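You operate a simulated robot arm through the tools that you are given. There is no shell and no other tool.

The job below is to be done with a simulated robot arm. You get a single attempt, and the scene is never put back.

Task
Crimp the lugs on the blue and the red battery lead.
Fine: each in the crimper nest of its own colour, lever right down and back up; both leads return to their rests.

Only the result counts: the job must be done as asked and must still hold three seconds after the hand-in. Knocking over, shifting, dropping, spilling or breaking anything else fails it.

Robot
A 6-joint arm with a two-finger parallel gripper, fixed in place. Base frame: the origin is at the foot of the arm, x ahead of it, y to its left, z up; the work surface is at about z = 900. Readings come in mm, degrees, newtons and seconds.
With the tool pointing down near the work surface it reaches from about 240 to 640 mm from the base axis. Its first joint turns from -66.0 to 66.0 degrees. Payload 2.7 kg.
The TCP is the grasp point between the finger pads, 23 mm short of the fingertips. In the tool frame z runs along the fingers and y along their closing line. The gripper opens to 94 mm. The fingers are 38 mm wide and 10 mm thick; the gripper's body (54 by 96 mm) begins 39 mm behind the TCP.
Orientation is that of the tool frame in the base frame, as a unit quaternion [x, y, z, w]. With the fingers straight down and closing along the base's y, the tool's x points along the base's -x, its y along +y and its z along -z.

Tools
- The arm moves only by the tool arm_command. Its argument "motion" is text: rows parted by semicolons, each of 7 numbers parted by spaces: the shift along the tool's x, y, z in mm, then the turn, a rotation vector about the tool's x, y, z in degrees, then the finger opening in mm, from 0 to 94. In form: dx dy dz wx wy wz jaw; .... A call has 1 to 20 rows; each row is the pose to reach, as a shift and turn from the pose commanded when the call began, along the tool's axes at that moment. Each row takes 0.2 s and may step no farther than 50 mm and 8.6 degrees from the row before; otherwise, or with a gripper value out of range, the whole call is refused. Where a pose cannot be reached the arm comes as near as it can. A force on the tool above 60 N (or 10 N above the force at the start of the call, whichever is more), or a blocked arm, ends the call early, and 0.2 s more pass. The fingers move at their own pace (about 45 mm/s each) and stop on an object; they squeeze with about 23 N. The grip force told is the motor's: it shows also when the fingers shut on nothing. Time passes only in rows, and 0.2 s behind the last, so rows that repeat a pose let the fingers close. It gives the time, the measured TCP pose, the force on the tool (base axes), the opening and the grip force at its end, in the units of the frame above (readings bear some noise), with the torque about the TCP (base axes, N m) and any sound that the robot's microphone picked up, and new pictures: "views" is both (left out), scene, wrist or none.
- Cameras (640 x 400 px; columns grow to the right, rows downward): "scene" is fixed at [70.6, -423, 1434.8]; the picture's right is [0.84, -0.55, 0.00], its down [-0.16, -0.24, -0.96] and it looks along [0.53, 0.80, -0.29] (base axes); focal length 338 px, centre (320, 200). "wrist" rides on the gripper at [86, 16, -75] in the tool frame; the picture's right is [-0.18, 0.98, 0.00], its down [-0.58, -0.11, -0.81] and it looks along [-0.79, -0.15, 0.59] (tool axes); focal length 243 px, centre (320, 200). There is no depth. A picture from a camera that has moved, and an enlarged one, comes with that camera's place and axes in the base frame and with its lens.
- inspect(camera, box): a new picture of the part [left, top, right, bottom] of that camera's present view, enlarged. The clock stands still meanwhile.
- close_job(): hands the job in; it is judged then, once.

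Places have to be worked out from the pictures, the camera data and where the tool is seen. Open the gripper and draw the arm clear of the work before you hand the job in, unless the task says otherwise.

The tools are called after "Request:" as a command line: name --argument value ..., lists and objects as JSON in quotes. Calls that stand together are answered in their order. arm_command: Moves the arm, as the interface text tells. Its arguments: {"type":"object","properties":{"motion":{"type":"string"},"views":{"type":"string","enum":["both","scene","wrist","none"]}},"required":["motion"]} The other tools are called the same way: inspect (camera, box) takes an enlarged picture of a part of a camera's view; close_job () hands the job in.

At the start:

```text
clock: 0.0
ee_pos: [356.6, 46.3, 1309.0]
tool_rot: [0.0, 1.0, 0.0, 0.001]
force: [-0.1, 0.4, 0.4]
moment: [0.0, -0.01, 0.01]
opening: 93.8
gripper_force: 0.0
```

scene: 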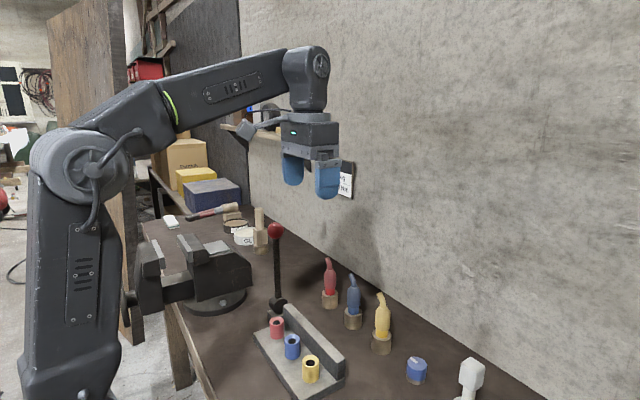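
wrist: 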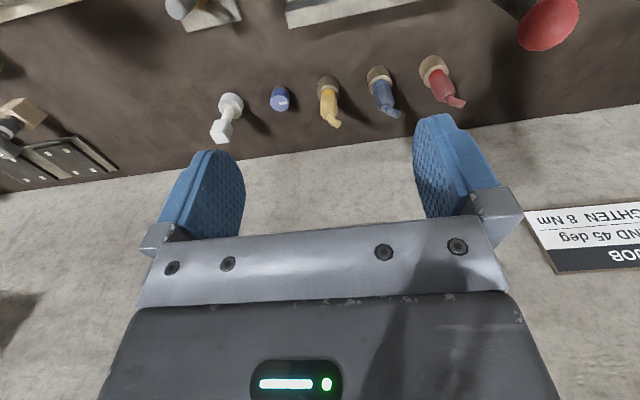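

I start by enlarging the scene picture around the crimper, the leads and the sign on the wall to see the details.

Request:
inspect --camera "scene" --box '[230, 210, 430, 400]'

Request:
inspect --camera "scene" --box '[300, 150, 380, 210]'

Request:
inspect --camera "wrist" --box '[200, 0, 600, 180]'

Request:
inspect --camera "wrist" --box '[500, 180, 640, 290]'

```text
2.11 times, centred on (330, 305) of scene
camera zoom: at [70.6, -423.0, 1434.8], right [0.84, -0.55, 0.0], down [-0.16, -0.24, -0.96], along [0.53, 0.8, -0.29], focal length 711 px, centre (299, -21)
```

zoom: 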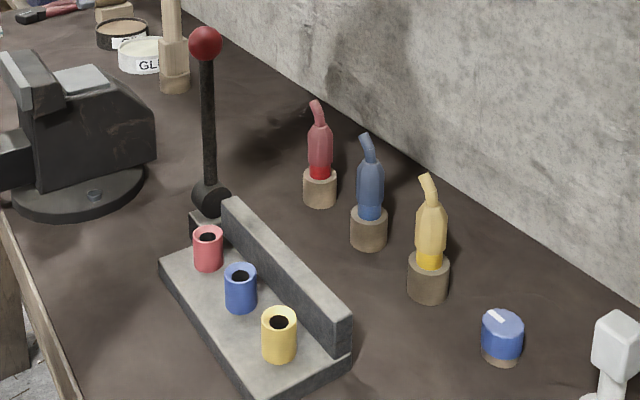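

```text
6.67 times, centred on (340, 180) of scene
camera zoom: at [70.6, -423.0, 1434.8], right [0.84, -0.55, 0.0], down [-0.16, -0.24, -0.96], along [0.53, 0.8, -0.29], focal length 2251 px, centre (187, 333)
```

zoom: 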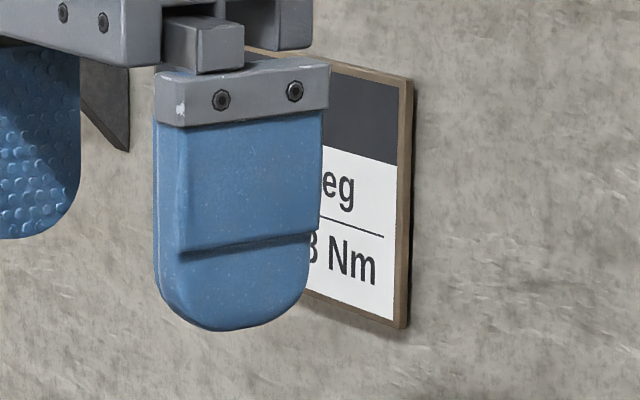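

```text
1.60 times, centred on (400, 90) of wrist
camera zoom: at [269.5, 62.7, 1382.8], right [0.18, 0.98, 0.0], down [0.58, -0.11, 0.81], along [0.79, -0.15, -0.59], focal length 388 px, centre (192, 376)
```

zoom: 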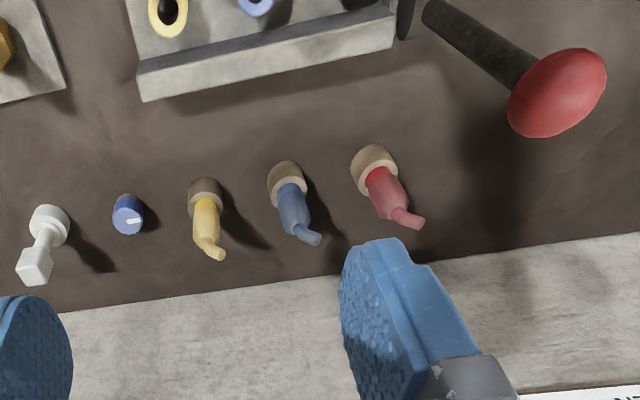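

```text
3.64 times, centred on (570, 235) of wrist
camera zoom: at [269.5, 62.7, 1382.8], right [0.18, 0.98, 0.0], down [0.58, -0.11, 0.81], along [0.79, -0.15, -0.59], focal length 882 px, centre (-589, 73)
```

zoom: 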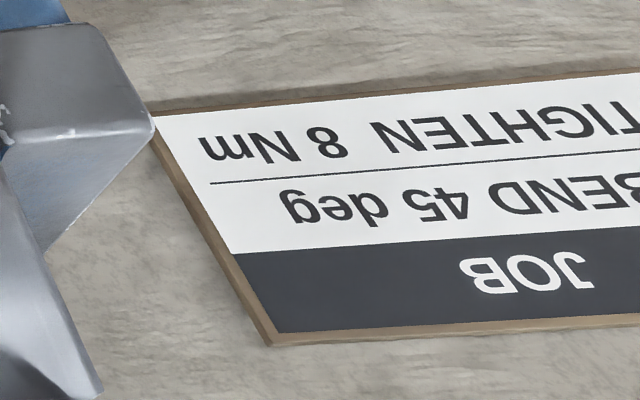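

The rests stand at roughly x≈515, y≈226 (red), 130 (blue), 31 (yellow); the crimper nests are near x≈352, y≈187/112/37 with the lever at the far +y end. I pull the arm back toward the base to get the crimper fully into the wrist view.

Request:
arm_command --motion "40 20 0 0 0 0 94; 80 40 0 0 0 0 94; 100 70 0 0 0 0 94; 100 70 0 0 0 0 94" --views "both"

```text
clock: 1.0
ee_pos: [254.9, 115.3, 1308.3]
tool_rot: [0.0, 1.0, 0.0, 0.001]
force: [-0.9, 0.2, -0.6]
moment: [0.01, -0.02, 0.0]
opening: 94.0
gripper_force: 0.0
camera wrist: at [169.1, 132.5, 1383.1], right [0.18, 0.98, 0.0], down [0.58, -0.11, 0.81], along [0.79, -0.15, -0.59], focal length 243 px, centre (320, 200)
```

scene: 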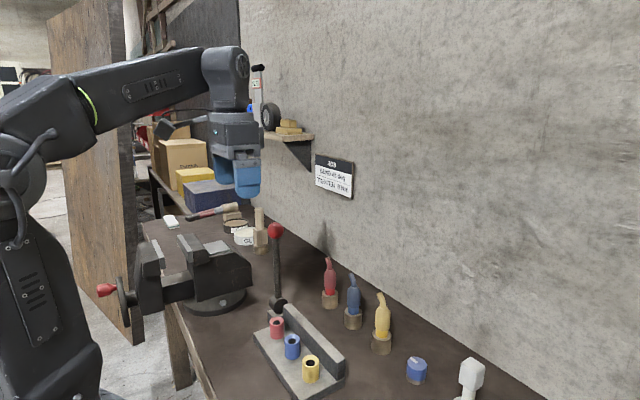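
wrist: 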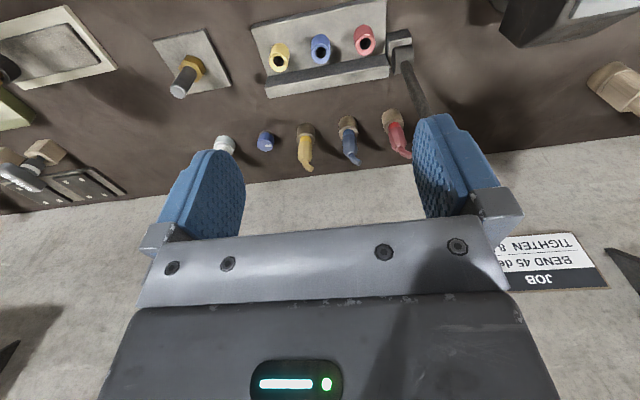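

The crimper is in the wrist view now; I enlarge the crimper and rests from both cameras.

Request:
inspect --camera "wrist" --box '[240, 0, 440, 125]'

Request:
inspect --camera "wrist" --box '[280, 90, 440, 190]'

Request:
inspect --camera "scene" --box '[240, 210, 360, 285]'

Request:
inspect --camera "scene" --box '[240, 290, 400, 390]'

Request:
inspect --camera "scene" --box '[310, 240, 438, 320]'

```text
3.20 times, centred on (340, 62) of wrist
camera zoom: at [169.1, 132.5, 1383.1], right [0.18, 0.98, 0.0], down [0.58, -0.11, 0.81], along [0.79, -0.15, -0.59], focal length 776 px, centre (256, 640)
```

zoom: 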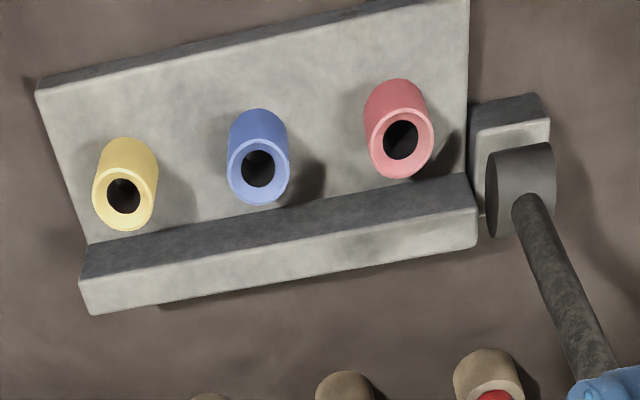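

```text
4.00 times, centred on (360, 140) of wrist
camera zoom: at [169.1, 132.5, 1383.1], right [0.18, 0.98, 0.0], down [0.58, -0.11, 0.81], along [0.79, -0.15, -0.59], focal length 970 px, centre (160, 440)
```

zoom: 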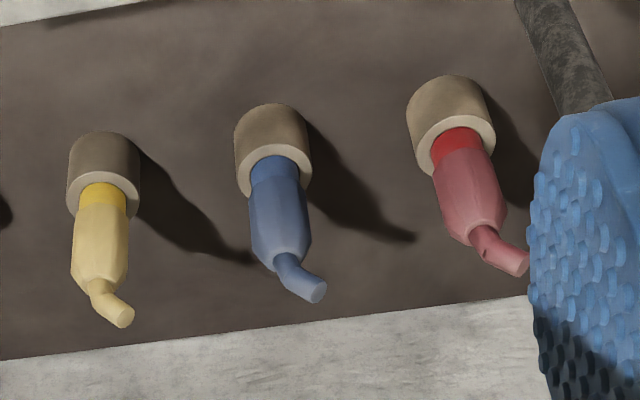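

```text
5.33 times, centred on (300, 248) of scene
camera zoom: at [70.5, -423.0, 1434.8], right [0.84, -0.55, 0.0], down [-0.16, -0.24, -0.96], along [0.52, 0.8, -0.29], focal length 1801 px, centre (427, -53)
```

zoom: 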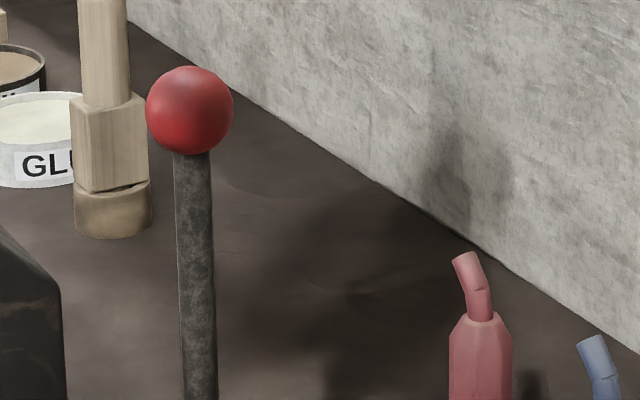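

```text
4.00 times, centred on (320, 340) of scene
camera zoom: at [70.5, -423.0, 1434.8], right [0.84, -0.55, 0.0], down [-0.16, -0.24, -0.96], along [0.52, 0.8, -0.29], focal length 1351 px, centre (320, -360)
```

zoom: 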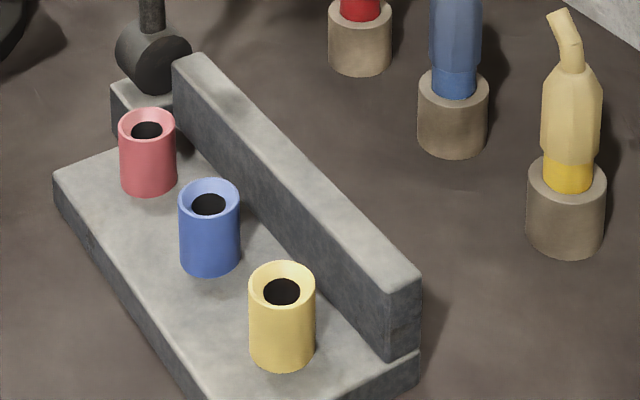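

```text
5.00 times, centred on (374, 280) of scene
camera zoom: at [70.5, -423.0, 1434.8], right [0.84, -0.55, 0.0], down [-0.16, -0.24, -0.96], along [0.52, 0.8, -0.29], focal length 1688 px, centre (50, -200)
```

zoom: 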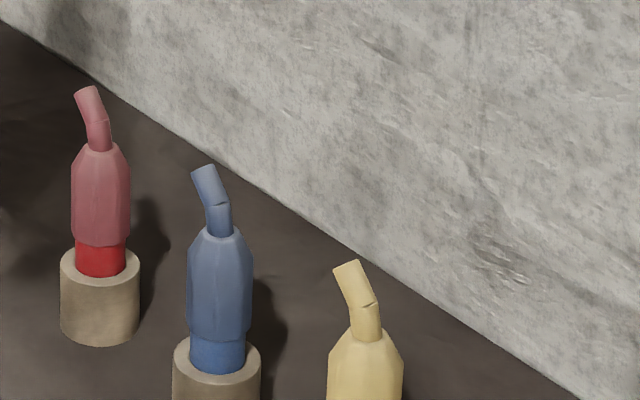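

Triangulating from both cameras: blue nest ≈ (346, 100, top 950), red nest ≈ (346, 172), blue rest ≈ (534, 130, top 927), red rest ≈ (532, 232), lever pivot ≈ (380, 233, 950) with its ball at ≈ (380, 235, 1143). I move forward and lower to get a closer view of the leads.

Request:
arm_command --motion "-45 3 0 0 0 0 94; -90 6 10 0 0 0 94; -130 9 35 0 0 0 94; -165 12 70 0 0 0 94; -195 15 105 0 0 0 94; -225 15 140 0 0 0 70; -225 15 158 0 0 0 60; -225 15 158 0 0 0 60" --views "both"

```text
clock: 2.8
ee_pos: [480.9, 132.8, 1150.4]
tool_rot: [0.001, 1.0, 0.001, 0.0]
force: [0.4, 0.0, -0.2]
moment: [-0.01, -0.02, 0.0]
opening: 60.0
gripper_force: 0.1
camera wrist: at [395.3, 149.0, 1224.9], right [0.18, 0.98, 0.0], down [0.58, -0.11, 0.81], along [0.79, -0.15, -0.59], focal length 243 px, centre (320, 200)
```

scene: 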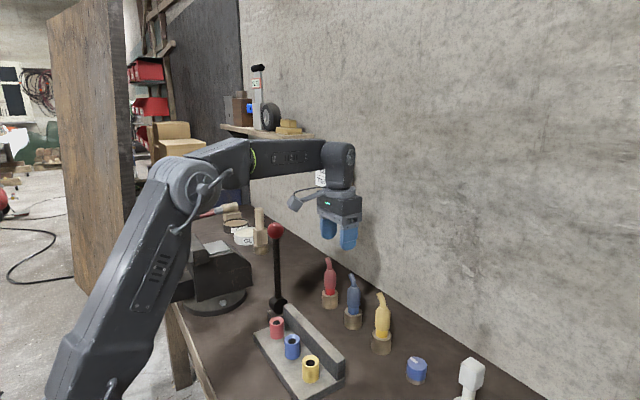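
wrist: 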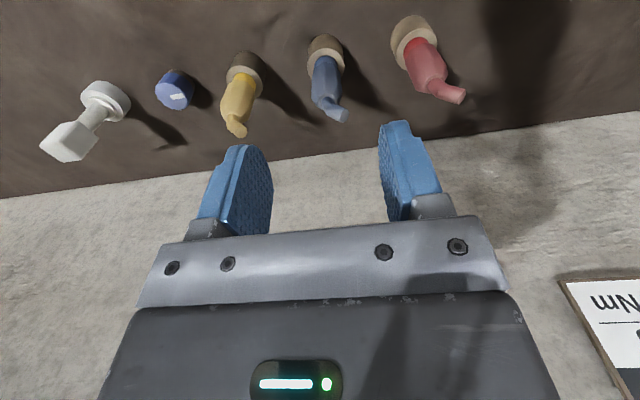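

The arm is clear and the three leads are seen closer. I enlarge them to measure positions, heights and the cable bend.

Request:
inspect --camera "wrist" --box '[290, 20, 370, 130]'

Request:
inspect --camera "wrist" --box '[370, 0, 480, 110]'

Request:
inspect --camera "scene" --box '[320, 265, 390, 340]'

Request:
inspect --camera "scene" --box '[300, 245, 370, 320]'

```text
3.64 times, centred on (330, 75) of wrist
camera zoom: at [395.3, 149.0, 1224.9], right [0.18, 0.98, 0.0], down [0.58, -0.11, 0.81], along [0.79, -0.15, -0.59], focal length 882 px, centre (284, 654)
```

zoom: 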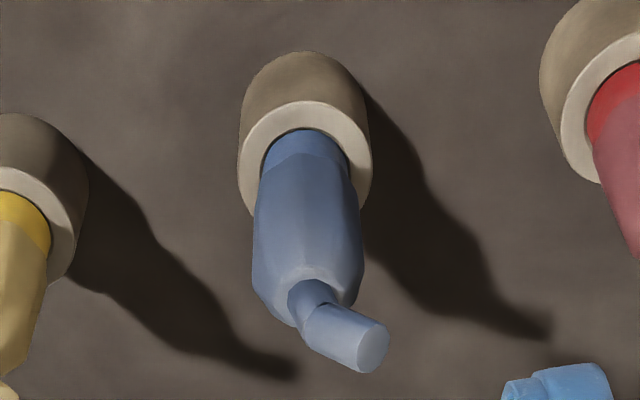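

```text
3.64 times, centred on (425, 55) of wrist
camera zoom: at [395.3, 149.0, 1224.9], right [0.18, 0.98, 0.0], down [0.58, -0.11, 0.81], along [0.79, -0.15, -0.59], focal length 882 px, centre (-62, 727)
```

zoom: 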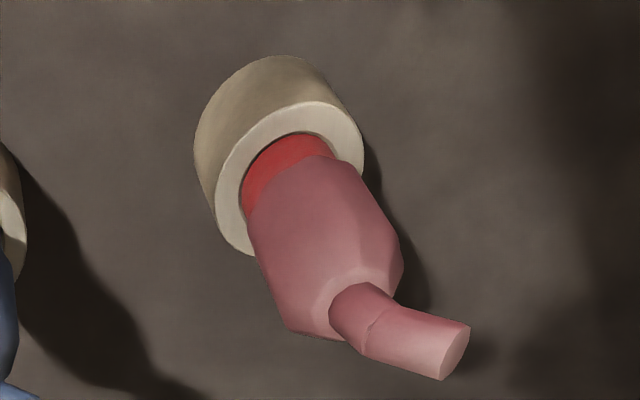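

```text
5.33 times, centred on (355, 302) of scene
camera zoom: at [70.6, -423.0, 1434.8], right [0.84, -0.55, 0.0], down [-0.16, -0.24, -0.96], along [0.53, 0.8, -0.29], focal length 1801 px, centre (133, -347)
```

zoom: 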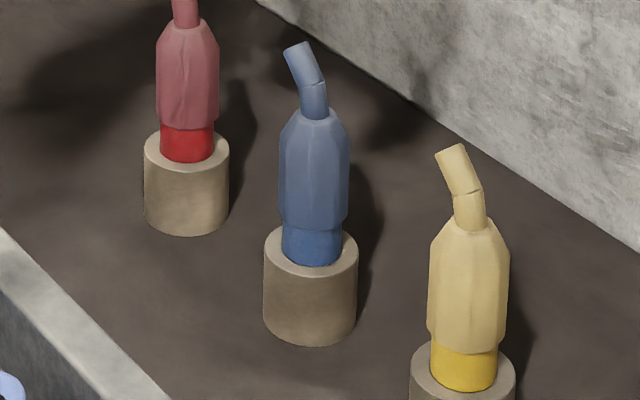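

```text
5.33 times, centred on (335, 282) of scene
camera zoom: at [70.6, -423.0, 1434.8], right [0.84, -0.55, 0.0], down [-0.16, -0.24, -0.96], along [0.53, 0.8, -0.29], focal length 1801 px, centre (240, -240)
```

zoom: 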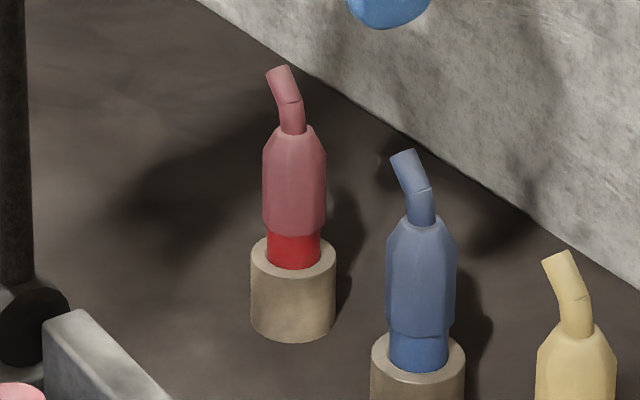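

Refined blue rest axis ≈ (534, 130), rest top ≈ 925, body ≈ 949–986, cable top ≈ 1030. I go to a point directly above the blue lead with the fingers still above the cable, to check alignment.

Request:
arm_command --motion "-30 -1 20 0 0 0 70; -53 -2 50 0 0 0 70; -53 -2 75 0 0 0 70; -53 -2 75 0 0 0 70" --views "both"

Request:
inspect --camera "wrist" --box '[240, 40, 440, 180]'

Request:
inspect --camera "scene" --box '[310, 220, 410, 340]'

```text
clock: 3.8
ee_pos: [535.7, 129.9, 1076.2]
tool_rot: [0.0, 1.0, -0.001, 0.001]
force: [0.2, 0.2, 0.6]
moment: [0.0, 0.01, 0.01]
opening: 70.0
gripper_force: 0.0
camera wrist: at [448.6, 146.9, 1150.5], right [0.18, 0.98, 0.0], down [0.58, -0.11, 0.81], along [0.79, -0.15, -0.59], focal length 243 px, centre (320, 200)
```

scene: 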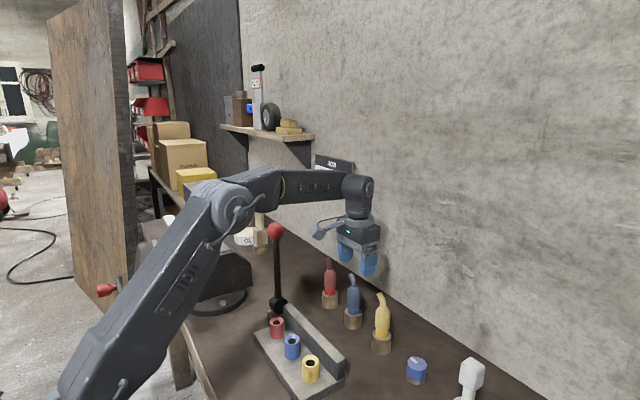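
wrist: 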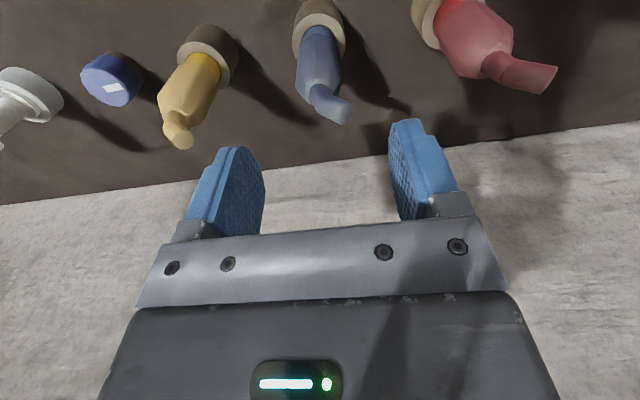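

```text
2.86 times, centred on (340, 110) of wrist
camera zoom: at [448.6, 146.9, 1150.5], right [0.18, 0.98, 0.0], down [0.58, -0.11, 0.81], along [0.79, -0.15, -0.59], focal length 693 px, centre (263, 457)
```

zoom: 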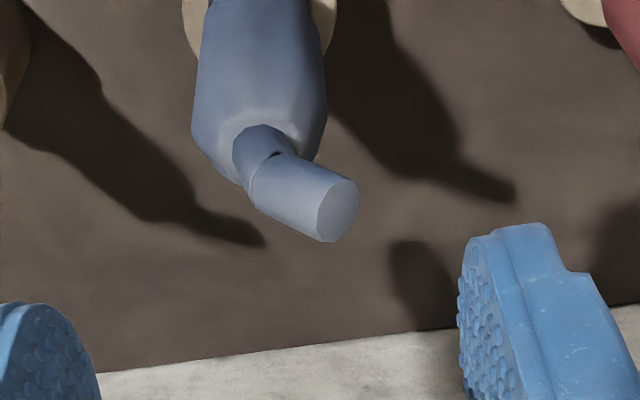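

```text
3.33 times, centred on (360, 280) of scene
camera zoom: at [70.6, -423.0, 1434.8], right [0.84, -0.55, 0.0], down [-0.16, -0.24, -0.96], along [0.53, 0.8, -0.29], focal length 1126 px, centre (187, -67)
```

zoom: 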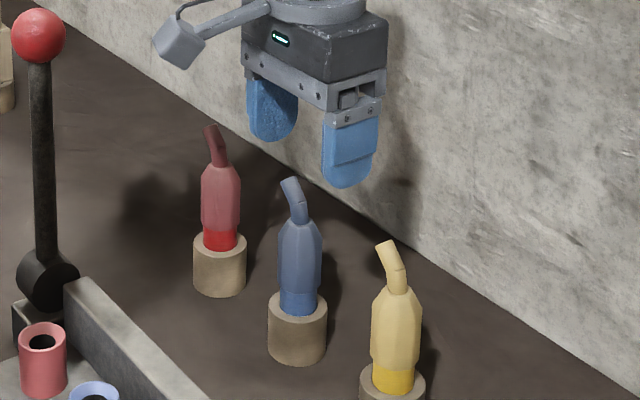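

The blue axis sits at about (532, 131) and the cable bends toward +y (tip ≈ (536, 147, 1025)), so closing along y would catch it. I turn the tool 72° about vertical so the fingers close roughly along x, with the camera swinging to the −y side.

Request:
arm_command --motion "0 0 0 0 0 -8 70; 0 0 0 0 0 -16 70; 0 0 0 0 0 -24 70; 0 0 0 0 0 -32 70; 0 0 0 0 0 -40 70; 0 0 0 0 0 -48 70; 0 0 0 0 0 -56 70; 0 0 0 0 0 -64 70; 0 0 0 0 0 -72 70; 0 0 0 0 0 -72 70" --views "both"

```text
clock: 6.0
ee_pos: [532.5, 128.2, 1076.0]
tool_rot: [-0.589, 0.808, 0.0, 0.001]
force: [-0.1, -0.2, -0.6]
moment: [-0.02, 0.01, 0.01]
opening: 70.2
gripper_force: 0.1
camera wrist: at [492.0, 52.0, 1150.3], right [-0.88, 0.48, 0.0], down [0.28, 0.52, 0.81], along [0.39, 0.71, -0.59], focal length 243 px, centre (320, 200)
```

scene: 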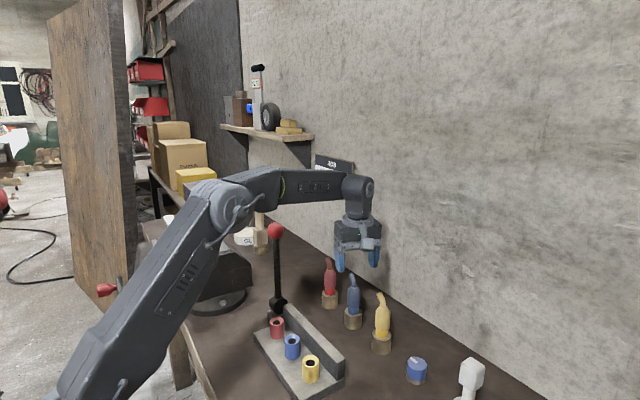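
wrist: 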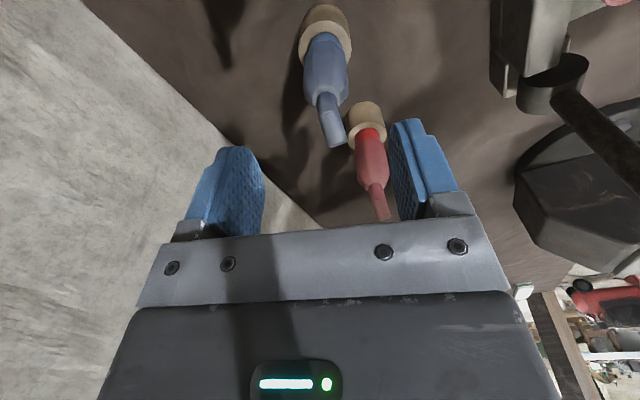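

The tool is turned; the blue cable now bends away along the finger width. I enlarge this view to confirm the blue axis location relative to the fingers.

Request:
inspect --camera "wrist" --box '[260, 0, 420, 160]'

Request:
inspect --camera "scene" --box '[310, 200, 410, 340]'

```text
2.50 times, centred on (340, 80) of wrist
camera zoom: at [492.0, 52.0, 1150.3], right [-0.88, 0.48, 0.0], down [0.28, 0.52, 0.81], along [0.39, 0.71, -0.59], focal length 606 px, centre (270, 500)
```

zoom: 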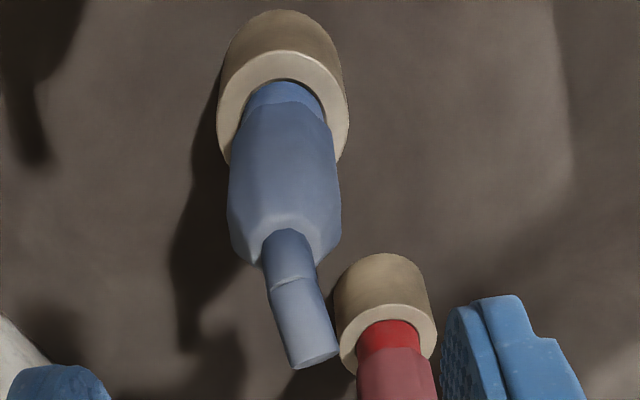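

```text
2.86 times, centred on (360, 270) of scene
camera zoom: at [70.6, -423.0, 1434.8], right [0.84, -0.55, 0.0], down [-0.16, -0.24, -0.96], along [0.53, 0.8, -0.29], focal length 965 px, centre (206, 0)
```

zoom: 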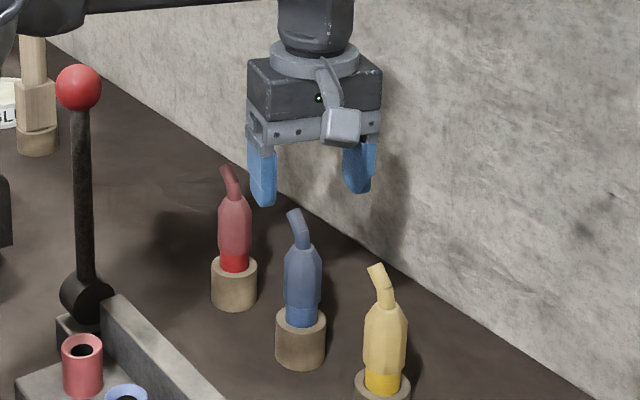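

Blue axis from this view ≈ (532, 133). I shift ~3.5 mm in +y and descend with fingers open to TCP z ≈ 993, so the palm stays just above the cable tip.

Request:
arm_command --motion "-3.5 1 20 0 0 0 60; -3.5 1 40 0 0 0 60; -3.5 1 60 0 0 0 60; -3.5 1 75 0 0 0 60; -3.5 1 82 0 0 0 60; -3.5 1 82 0 0 0 60" --views "both"

Request:
inspect --camera "scene" --box '[310, 200, 410, 340]'

```text
clock: 7.4
ee_pos: [534.2, 132.1, 997.4]
tool_rot: [-0.589, 0.808, -0.002, 0.005]
force: [-0.7, 2.4, 24.3]
moment: [0.14, 0.13, -0.01]
opening: 59.8
gripper_force: 0.0
camera wrist: at [492.3, 55.6, 1071.0], right [-0.88, 0.48, -0.01], down [0.28, 0.52, 0.81], along [0.39, 0.71, -0.59], focal length 243 px, centre (320, 200)
```

scene: 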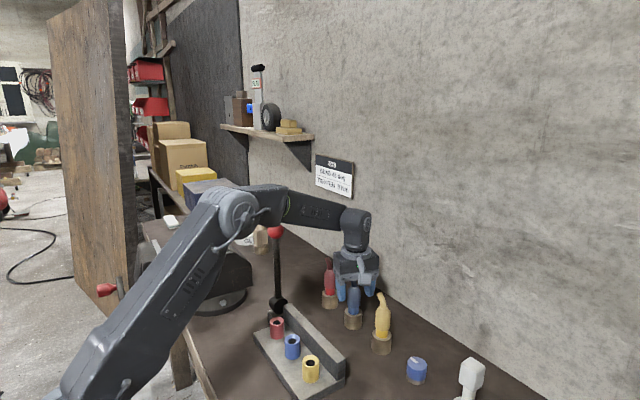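
wrist: 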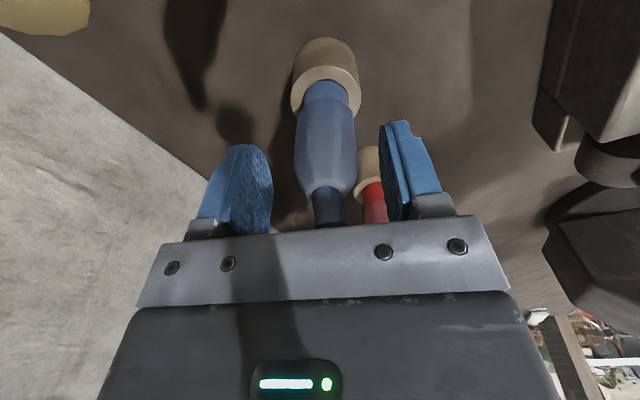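

```text
2.86 times, centred on (360, 270) of scene
camera zoom: at [70.1, -423.0, 1434.8], right [0.84, -0.55, 0.0], down [-0.16, -0.24, -0.96], along [0.53, 0.8, -0.29], focal length 965 px, centre (206, 0)
```

zoom: 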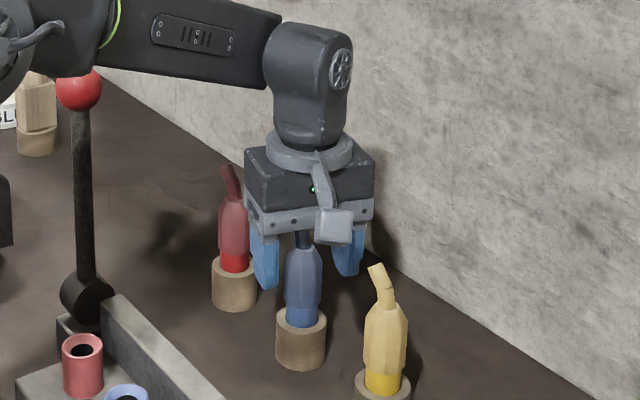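

The palm met the cable tip at TCP z ≈ 997 (24 N up). I back up 7 mm to relieve it and then close the fingers on the body, whose mid-part is between the fingertips.

Request:
arm_command --motion "0 0 -4 0 0 0 60; 0 0 -7 0 0 0 60; 0 0 -7 0 0 0 60" --views "wrist"

```text
clock: 8.2
ee_pos: [533.3, 131.7, 997.6]
tool_rot: [-0.588, 0.809, 0.001, -0.002]
force: [-0.4, 0.0, 0.8]
moment: [0.01, -0.04, -0.03]
opening: 59.9
gripper_force: 0.1
camera wrist: at [491.7, 54.9, 1073.0], right [-0.88, 0.48, 0.0], down [0.29, 0.52, 0.8], along [0.38, 0.71, -0.59], focal length 243 px, centre (320, 200)
```

wrist: 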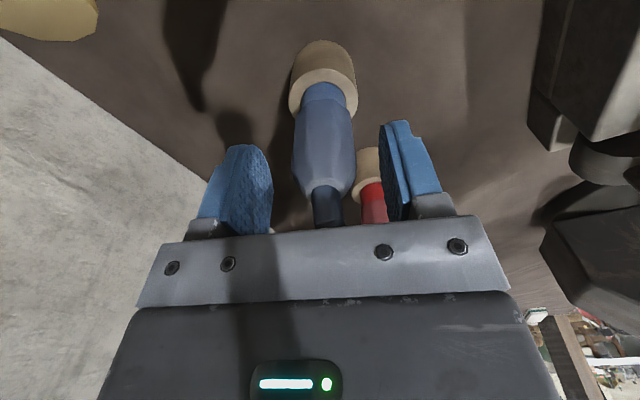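

Contact is relieved (force ≈ 0.8 N). I close the fingers on the blue body.

Request:
arm_command --motion "0 0 0 0 0 0 20; 0 0 0 0 0 0 20; 0 0 0 0 0 0 20; 0 0 0 0 0 0 20" --views "both"

Request:
inspect --camera "scene" --box '[310, 220, 410, 340]'

```text
clock: 9.2
ee_pos: [532.5, 132.3, 1000.6]
tool_rot: [-0.588, 0.809, 0.0, 0.0]
force: [-4.2, -0.5, 1.2]
moment: [-0.01, 0.19, -0.02]
opening: 26.9
gripper_force: 22.5
camera wrist: at [491.9, 55.1, 1074.7], right [-0.88, 0.48, 0.0], down [0.28, 0.52, 0.81], along [0.39, 0.71, -0.59], focal length 243 px, centre (320, 200)
```

scene: 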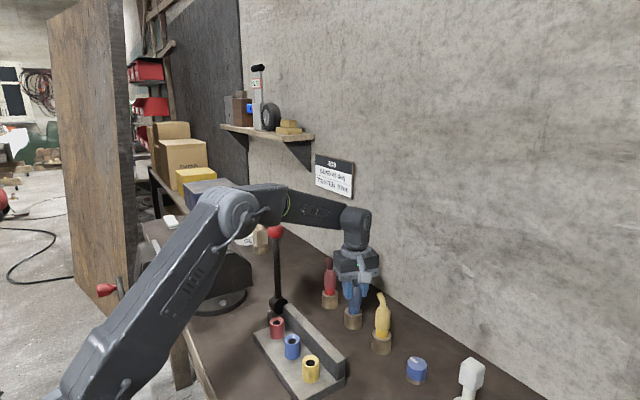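
wrist: 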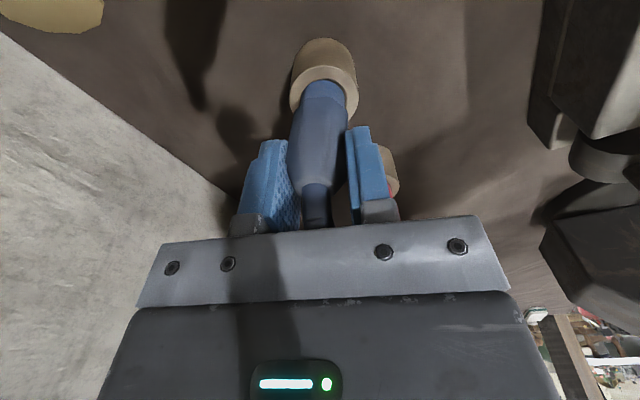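

```text
3.33 times, centred on (360, 280) of scene
camera zoom: at [70.4, -423.0, 1434.8], right [0.84, -0.55, 0.0], down [-0.16, -0.24, -0.96], along [0.53, 0.8, -0.29], focal length 1126 px, centre (187, -67)
```

zoom: 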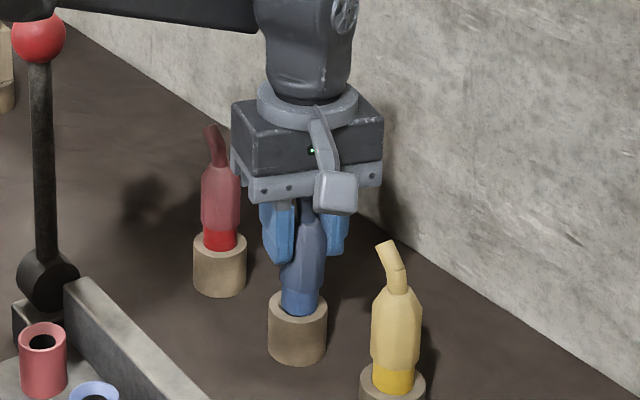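

The grip shows 26.9 mm opening with a −4 N side force in x, meaning my hand is slightly too far +x and the lead looks tipped. I release, recentre about 1.5 mm toward −x, and look at the lead standing free again.

Request:
arm_command --motion "0 0 0 0 0 0 50; 0.5 1.4 1.5 0 0 0 50; 0.5 1.4 1.5 0 0 0 50" --views "wrist"

Request:
inspect --camera "scene" --box '[330, 240, 390, 330]'

Request:
inspect --camera "wrist" --box '[220, 20, 420, 240]'

```text
clock: 10.0
ee_pos: [532.9, 131.6, 998.7]
tool_rot: [-0.588, 0.809, -0.001, 0.001]
force: [-0.3, -0.6, -0.3]
moment: [0.02, 0.02, 0.01]
opening: 50.1
gripper_force: 0.1
camera wrist: at [490.7, 55.4, 1073.3], right [-0.88, 0.48, 0.0], down [0.28, 0.52, 0.81], along [0.39, 0.71, -0.59], focal length 243 px, centre (320, 200)
```

wrist: 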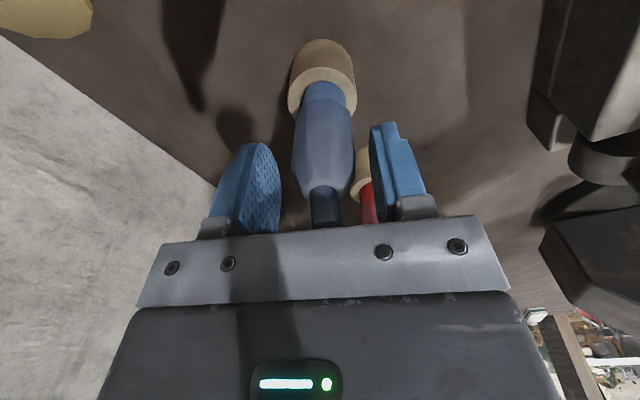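

```text
4.44 times, centred on (360, 285) of scene
camera zoom: at [70.6, -423.0, 1434.8], right [0.84, -0.55, 0.0], down [-0.16, -0.24, -0.96], along [0.53, 0.8, -0.29], focal length 1501 px, centre (142, -178)
```

zoom: 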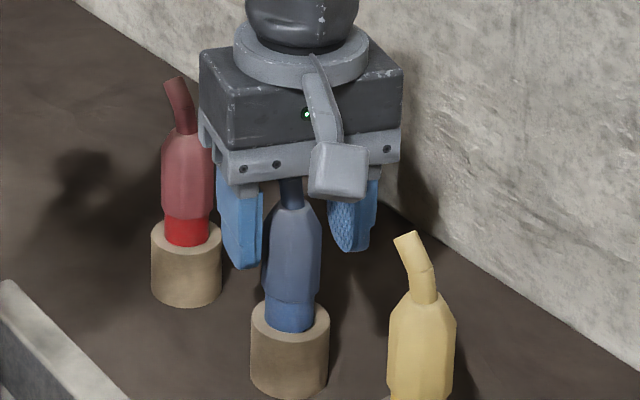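

```text
1.82 times, centred on (320, 130) of wrist
camera zoom: at [490.7, 55.4, 1073.3], right [-0.88, 0.48, 0.0], down [0.28, 0.52, 0.81], along [0.39, 0.71, -0.59], focal length 441 px, centre (320, 327)
```

zoom: 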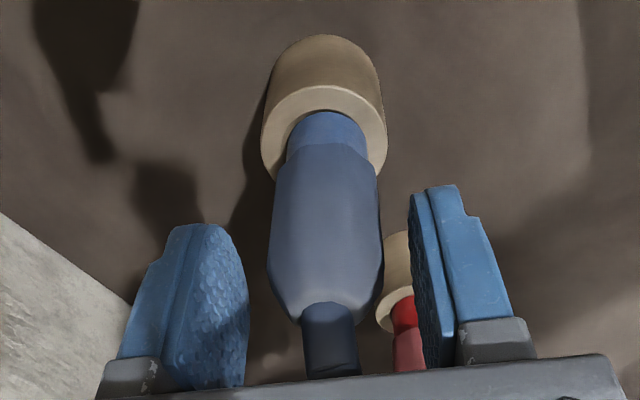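

The lead stands straight and appears centred between the pads. I close again.

Request:
arm_command --motion "0 0 0 0 0 0 20; 0 0 0 0 0 0 20; 0 0 0 0 0 0 20; 0 0 0 0 0 0 20" --views "none"

Request:
inspect --camera "scene" --box '[330, 240, 390, 330]'

Request:
inspect --camera "wrist" --box '[220, 20, 420, 240]'

```text
clock: 11.0
ee_pos: [532.1, 133.0, 998.4]
tool_rot: [-0.588, 0.809, 0.0, 0.0]
force: [0.8, 0.3, 1.2]
moment: [0.03, 0.04, 0.02]
opening: 27.2
gripper_force: 23.0
```

```text
4.44 times, centred on (360, 285) of scene
camera zoom: at [70.5, -423.0, 1434.8], right [0.84, -0.55, 0.0], down [-0.16, -0.24, -0.96], along [0.53, 0.8, -0.29], focal length 1501 px, centre (142, -178)
```

zoom: 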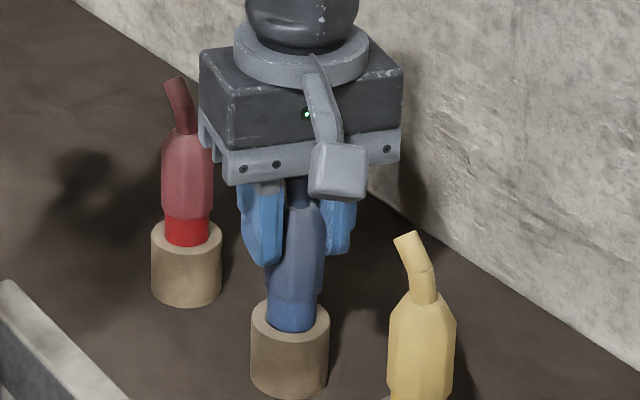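

```text
1.82 times, centred on (320, 130) of wrist
camera zoom: at [490.7, 55.4, 1073.3], right [-0.88, 0.48, 0.0], down [0.28, 0.52, 0.81], along [0.39, 0.71, -0.59], focal length 441 px, centre (320, 327)
```

zoom: 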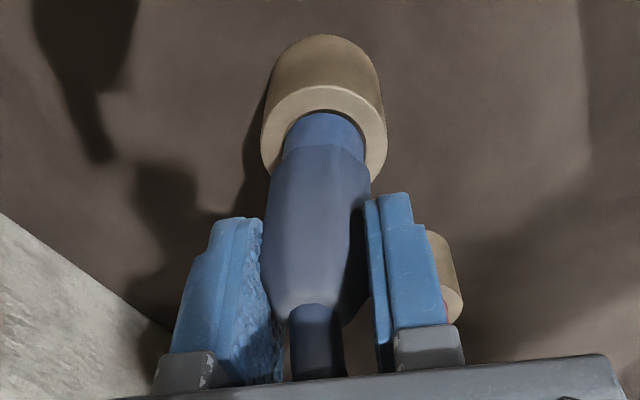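

Side force is small, but the lead's top has been drawn ~3 mm toward +x, so it leans. I open again, shift 2.5 mm toward −x and re-grip.

Request:
arm_command --motion "0 0 0 0 0 0 45; 0.8 2.4 0 0 0 0 45; 0.8 2.4 0 0 0 0 45; 0.8 2.4 0 0 0 0 20; 0.8 2.4 0 0 0 0 20; 0.8 2.4 0 0 0 0 20; 0.8 2.4 0 0 0 0 20" --views "none"

Request:
inspect --camera "scene" --box '[330, 240, 390, 330]'

Request:
inspect --camera "wrist" --box '[220, 20, 420, 240]'

```text
clock: 12.6
ee_pos: [530.5, 132.5, 997.7]
tool_rot: [-0.588, 0.809, -0.001, 0.0]
force: [0.4, 0.5, 0.8]
moment: [0.0, -0.03, -0.01]
opening: 26.8
gripper_force: 22.9
```

```text
4.44 times, centred on (360, 285) of scene
camera zoom: at [70.6, -423.0, 1434.8], right [0.84, -0.55, 0.0], down [-0.16, -0.24, -0.96], along [0.53, 0.8, -0.29], focal length 1501 px, centre (142, -178)
```

zoom: 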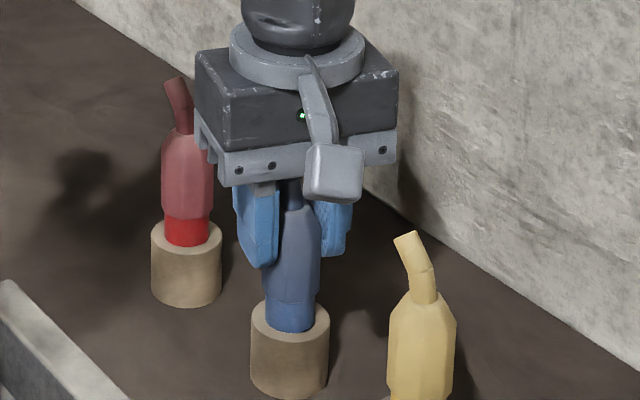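

```text
1.82 times, centred on (320, 130) of wrist
camera zoom: at [488.0, 55.6, 1073.2], right [-0.88, 0.48, 0.0], down [0.28, 0.52, 0.81], along [0.39, 0.71, -0.59], focal length 441 px, centre (320, 327)
```

zoom: 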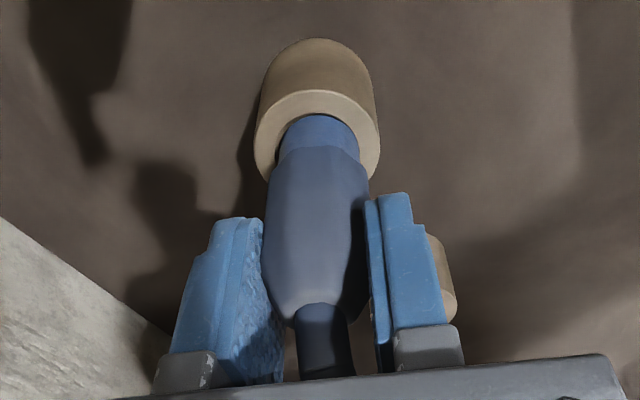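

The lead is upright in the grip now (opening 26.8, forces ≈ 0). I lift straight up 110 mm and look at its lower end.

Request:
arm_command --motion "0 0 -5 0 0 0 20; 0 0 -15 0 0 0 20; 0 0 -30 0 0 0 20; 0 0 -50 0 0 0 20; 0 0 -70 0 0 0 20; 0 0 -90 0 0 0 20; 0 0 -110 0 0 0 20; 0 0 -110 0 0 0 20" --views "both"

Request:
inspect --camera "scene" --box '[310, 200, 400, 340]'

Request:
inspect --camera "wrist" --box '[220, 20, 420, 240]'

```text
clock: 14.4
ee_pos: [529.0, 131.8, 1110.4]
tool_rot: [-0.587, 0.809, -0.001, 0.0]
force: [0.3, 0.0, -0.1]
moment: [-0.01, -0.03, 0.0]
opening: 27.0
gripper_force: 22.6
camera wrist: at [487.3, 56.1, 1184.4], right [-0.88, 0.48, 0.0], down [0.28, 0.52, 0.81], along [0.39, 0.71, -0.59], focal length 243 px, centre (320, 200)
```

scene: 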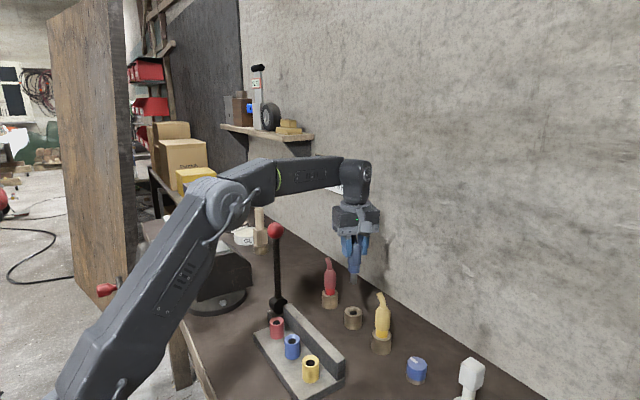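
wrist: 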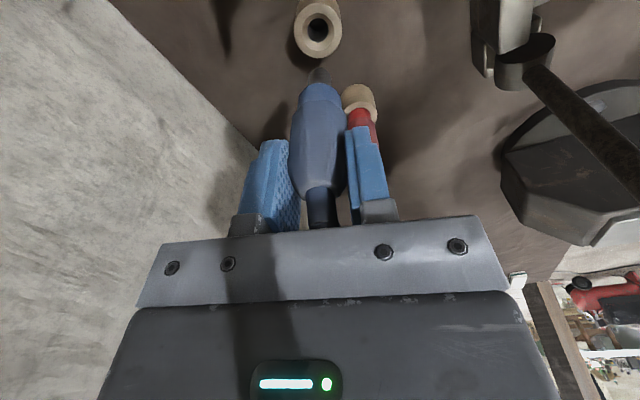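

```text
2.86 times, centred on (355, 270) of scene
camera zoom: at [70.6, -423.0, 1434.8], right [0.84, -0.55, 0.0], down [-0.16, -0.24, -0.96], along [0.53, 0.8, -0.29], focal length 965 px, centre (220, 0)
```

zoom: 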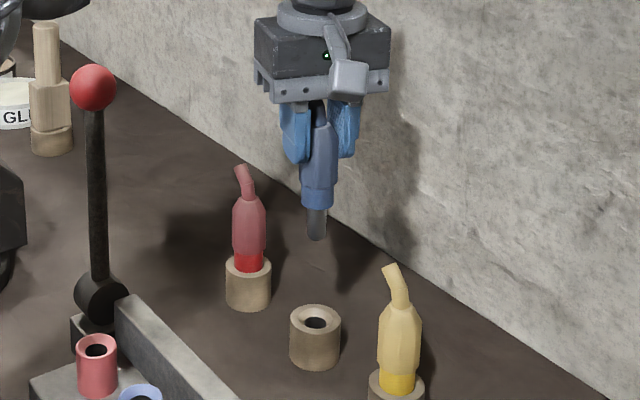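

```text
1.82 times, centred on (320, 130) of wrist
camera zoom: at [487.3, 56.1, 1184.4], right [-0.88, 0.48, 0.0], down [0.28, 0.52, 0.81], along [0.39, 0.71, -0.59], focal length 441 px, centre (320, 327)
```

zoom: 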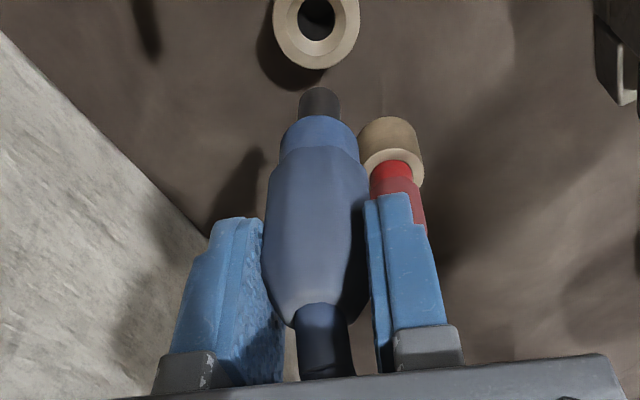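

The lug is a ~17 mm dark pin about 27 mm long, and the coloured band sits on the rest's top face; the nest hole is the same size with a chamfer. I carry the lead at this height over the blue nest (≈ (347, 101)).

Request:
arm_command --motion "14.5 27.4 0 0 0 0 20; 29 54.9 0 0 0 0 20; 43.4 82.3 0 0 0 0 20; 57.9 109.7 0 0 0 0 20; 72.3 137.2 0 0 0 0 20; 86.8 164.6 0 0 0 0 20; 86.8 164.6 0 0 0 0 20" --views "both"

Request:
inspect --camera "scene" --box '[230, 230, 350, 390]'

Request:
inspect --camera "wrist" --box '[220, 0, 420, 200]'

```text
clock: 16.0
ee_pos: [346.7, 101.3, 1109.5]
tool_rot: [-0.588, 0.809, 0.0, 0.0]
force: [0.4, -0.7, -0.5]
moment: [-0.02, -0.01, 0.01]
opening: 26.5
gripper_force: 22.7
camera wrist: at [304.9, 24.9, 1184.3], right [-0.88, 0.48, 0.0], down [0.28, 0.52, 0.81], along [0.39, 0.71, -0.59], focal length 243 px, centre (320, 200)
```

scene: 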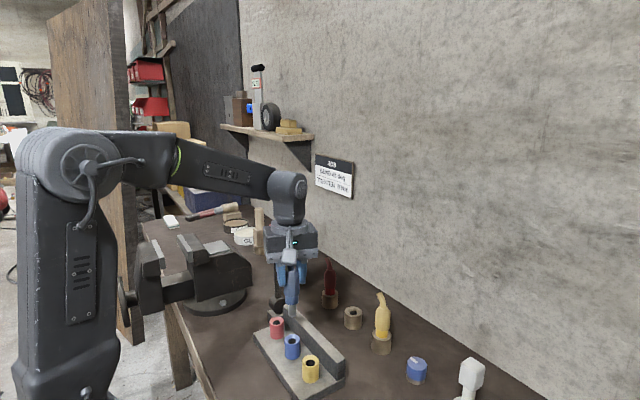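
wrist: 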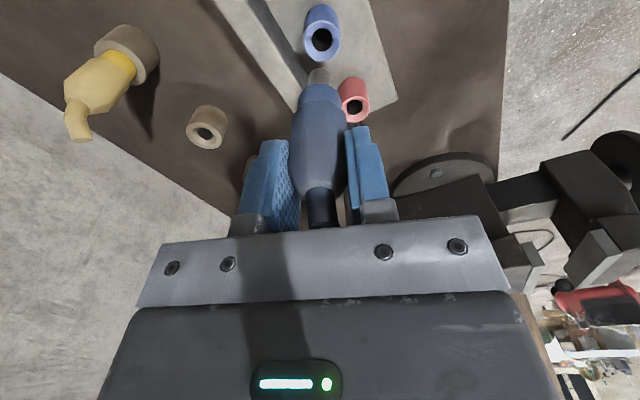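

```text
2.50 times, centred on (290, 310) of scene
camera zoom: at [70.5, -423.0, 1434.8], right [0.84, -0.55, 0.0], down [-0.16, -0.24, -0.96], along [0.53, 0.8, -0.29], focal length 844 px, centre (395, -75)
```

zoom: 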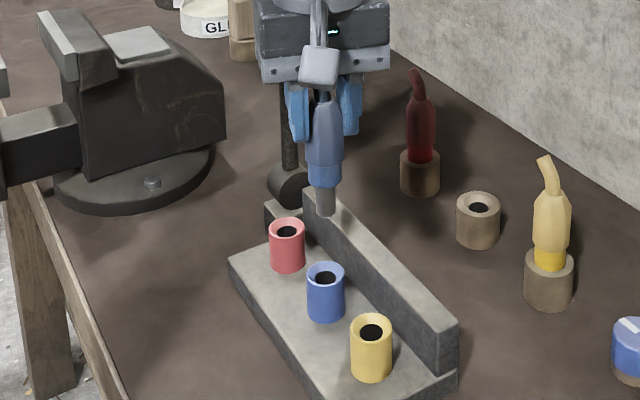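

```text
2.00 times, centred on (320, 100) of wrist
camera zoom: at [304.9, 24.9, 1184.3], right [-0.88, 0.48, 0.0], down [0.28, 0.52, 0.81], along [0.39, 0.71, -0.59], focal length 485 px, centre (320, 400)
```

zoom: 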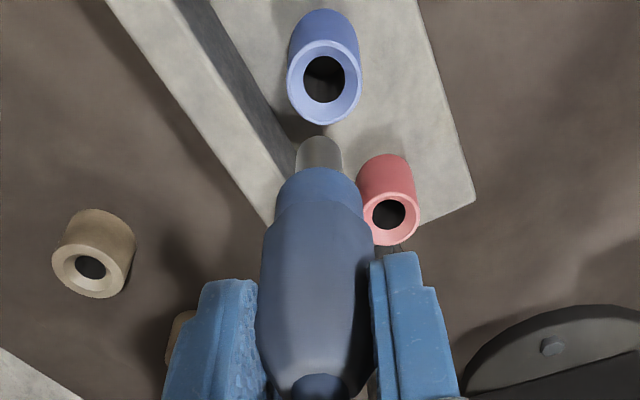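

The pin lines up nearly over the nest; comparing vertical lines through the pin, the nest is ~1.5 mm toward (−x,+y). I correct and lower to just above the nest rim for a closer check.

Request:
arm_command --motion "-0.5 1.4 12 0 0 0 20; -0.5 1.4 24 0 0 0 20; -0.5 1.4 36 0 0 0 20; -0.5 1.4 45 0 0 0 20; -0.5 1.4 45 0 0 0 20" --views "both"

Request:
inspect --camera "scene" --box '[250, 270, 340, 380]'

Request:
inspect --camera "wrist" --box '[240, 20, 400, 180]'

```text
clock: 17.2
ee_pos: [344.8, 101.5, 1062.8]
tool_rot: [-0.588, 0.809, 0.0, 0.0]
force: [-1.2, -0.9, -0.6]
moment: [0.01, 0.0, 0.03]
opening: 27.1
gripper_force: 23.6
camera wrist: at [303.6, 24.9, 1138.1], right [-0.88, 0.48, 0.0], down [0.28, 0.52, 0.81], along [0.39, 0.71, -0.59], focal length 243 px, centre (320, 200)
```

scene: 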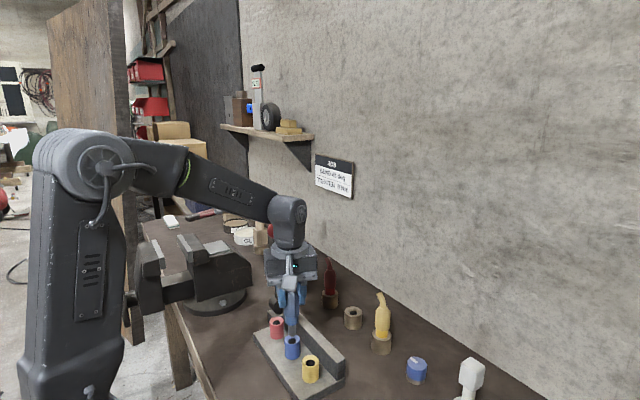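
wrist: 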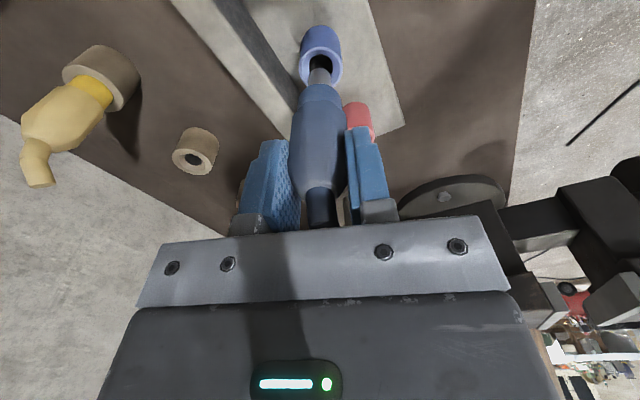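

```text
3.64 times, centred on (295, 325) of scene
camera zoom: at [70.6, -423.0, 1434.8], right [0.84, -0.55, 0.0], down [-0.16, -0.24, -0.96], along [0.53, 0.8, -0.29], focal length 1228 px, centre (411, -254)
```

zoom: 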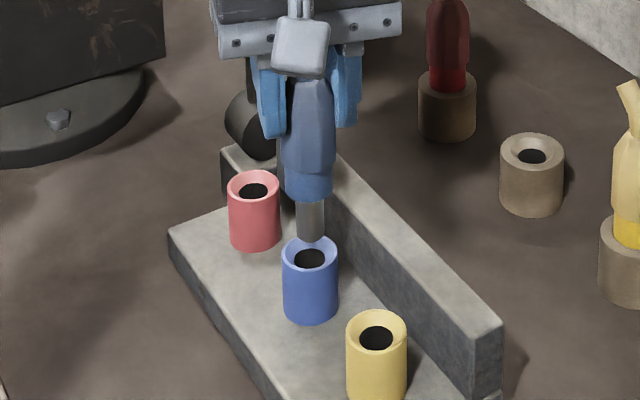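

```text
2.50 times, centred on (320, 100) of wrist
camera zoom: at [303.6, 24.9, 1138.1], right [-0.88, 0.48, 0.0], down [0.28, 0.52, 0.81], along [0.39, 0.71, -0.59], focal length 606 px, centre (320, 450)
```

zoom: 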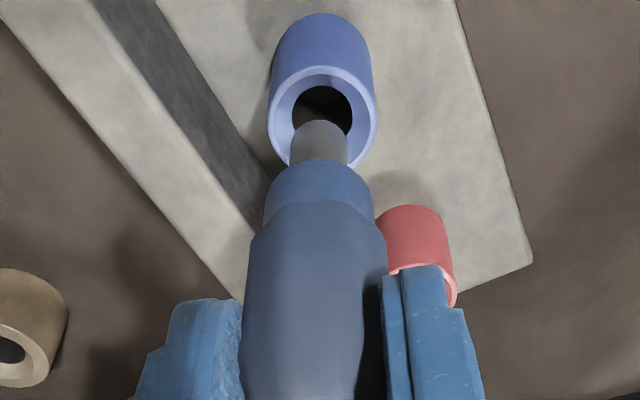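

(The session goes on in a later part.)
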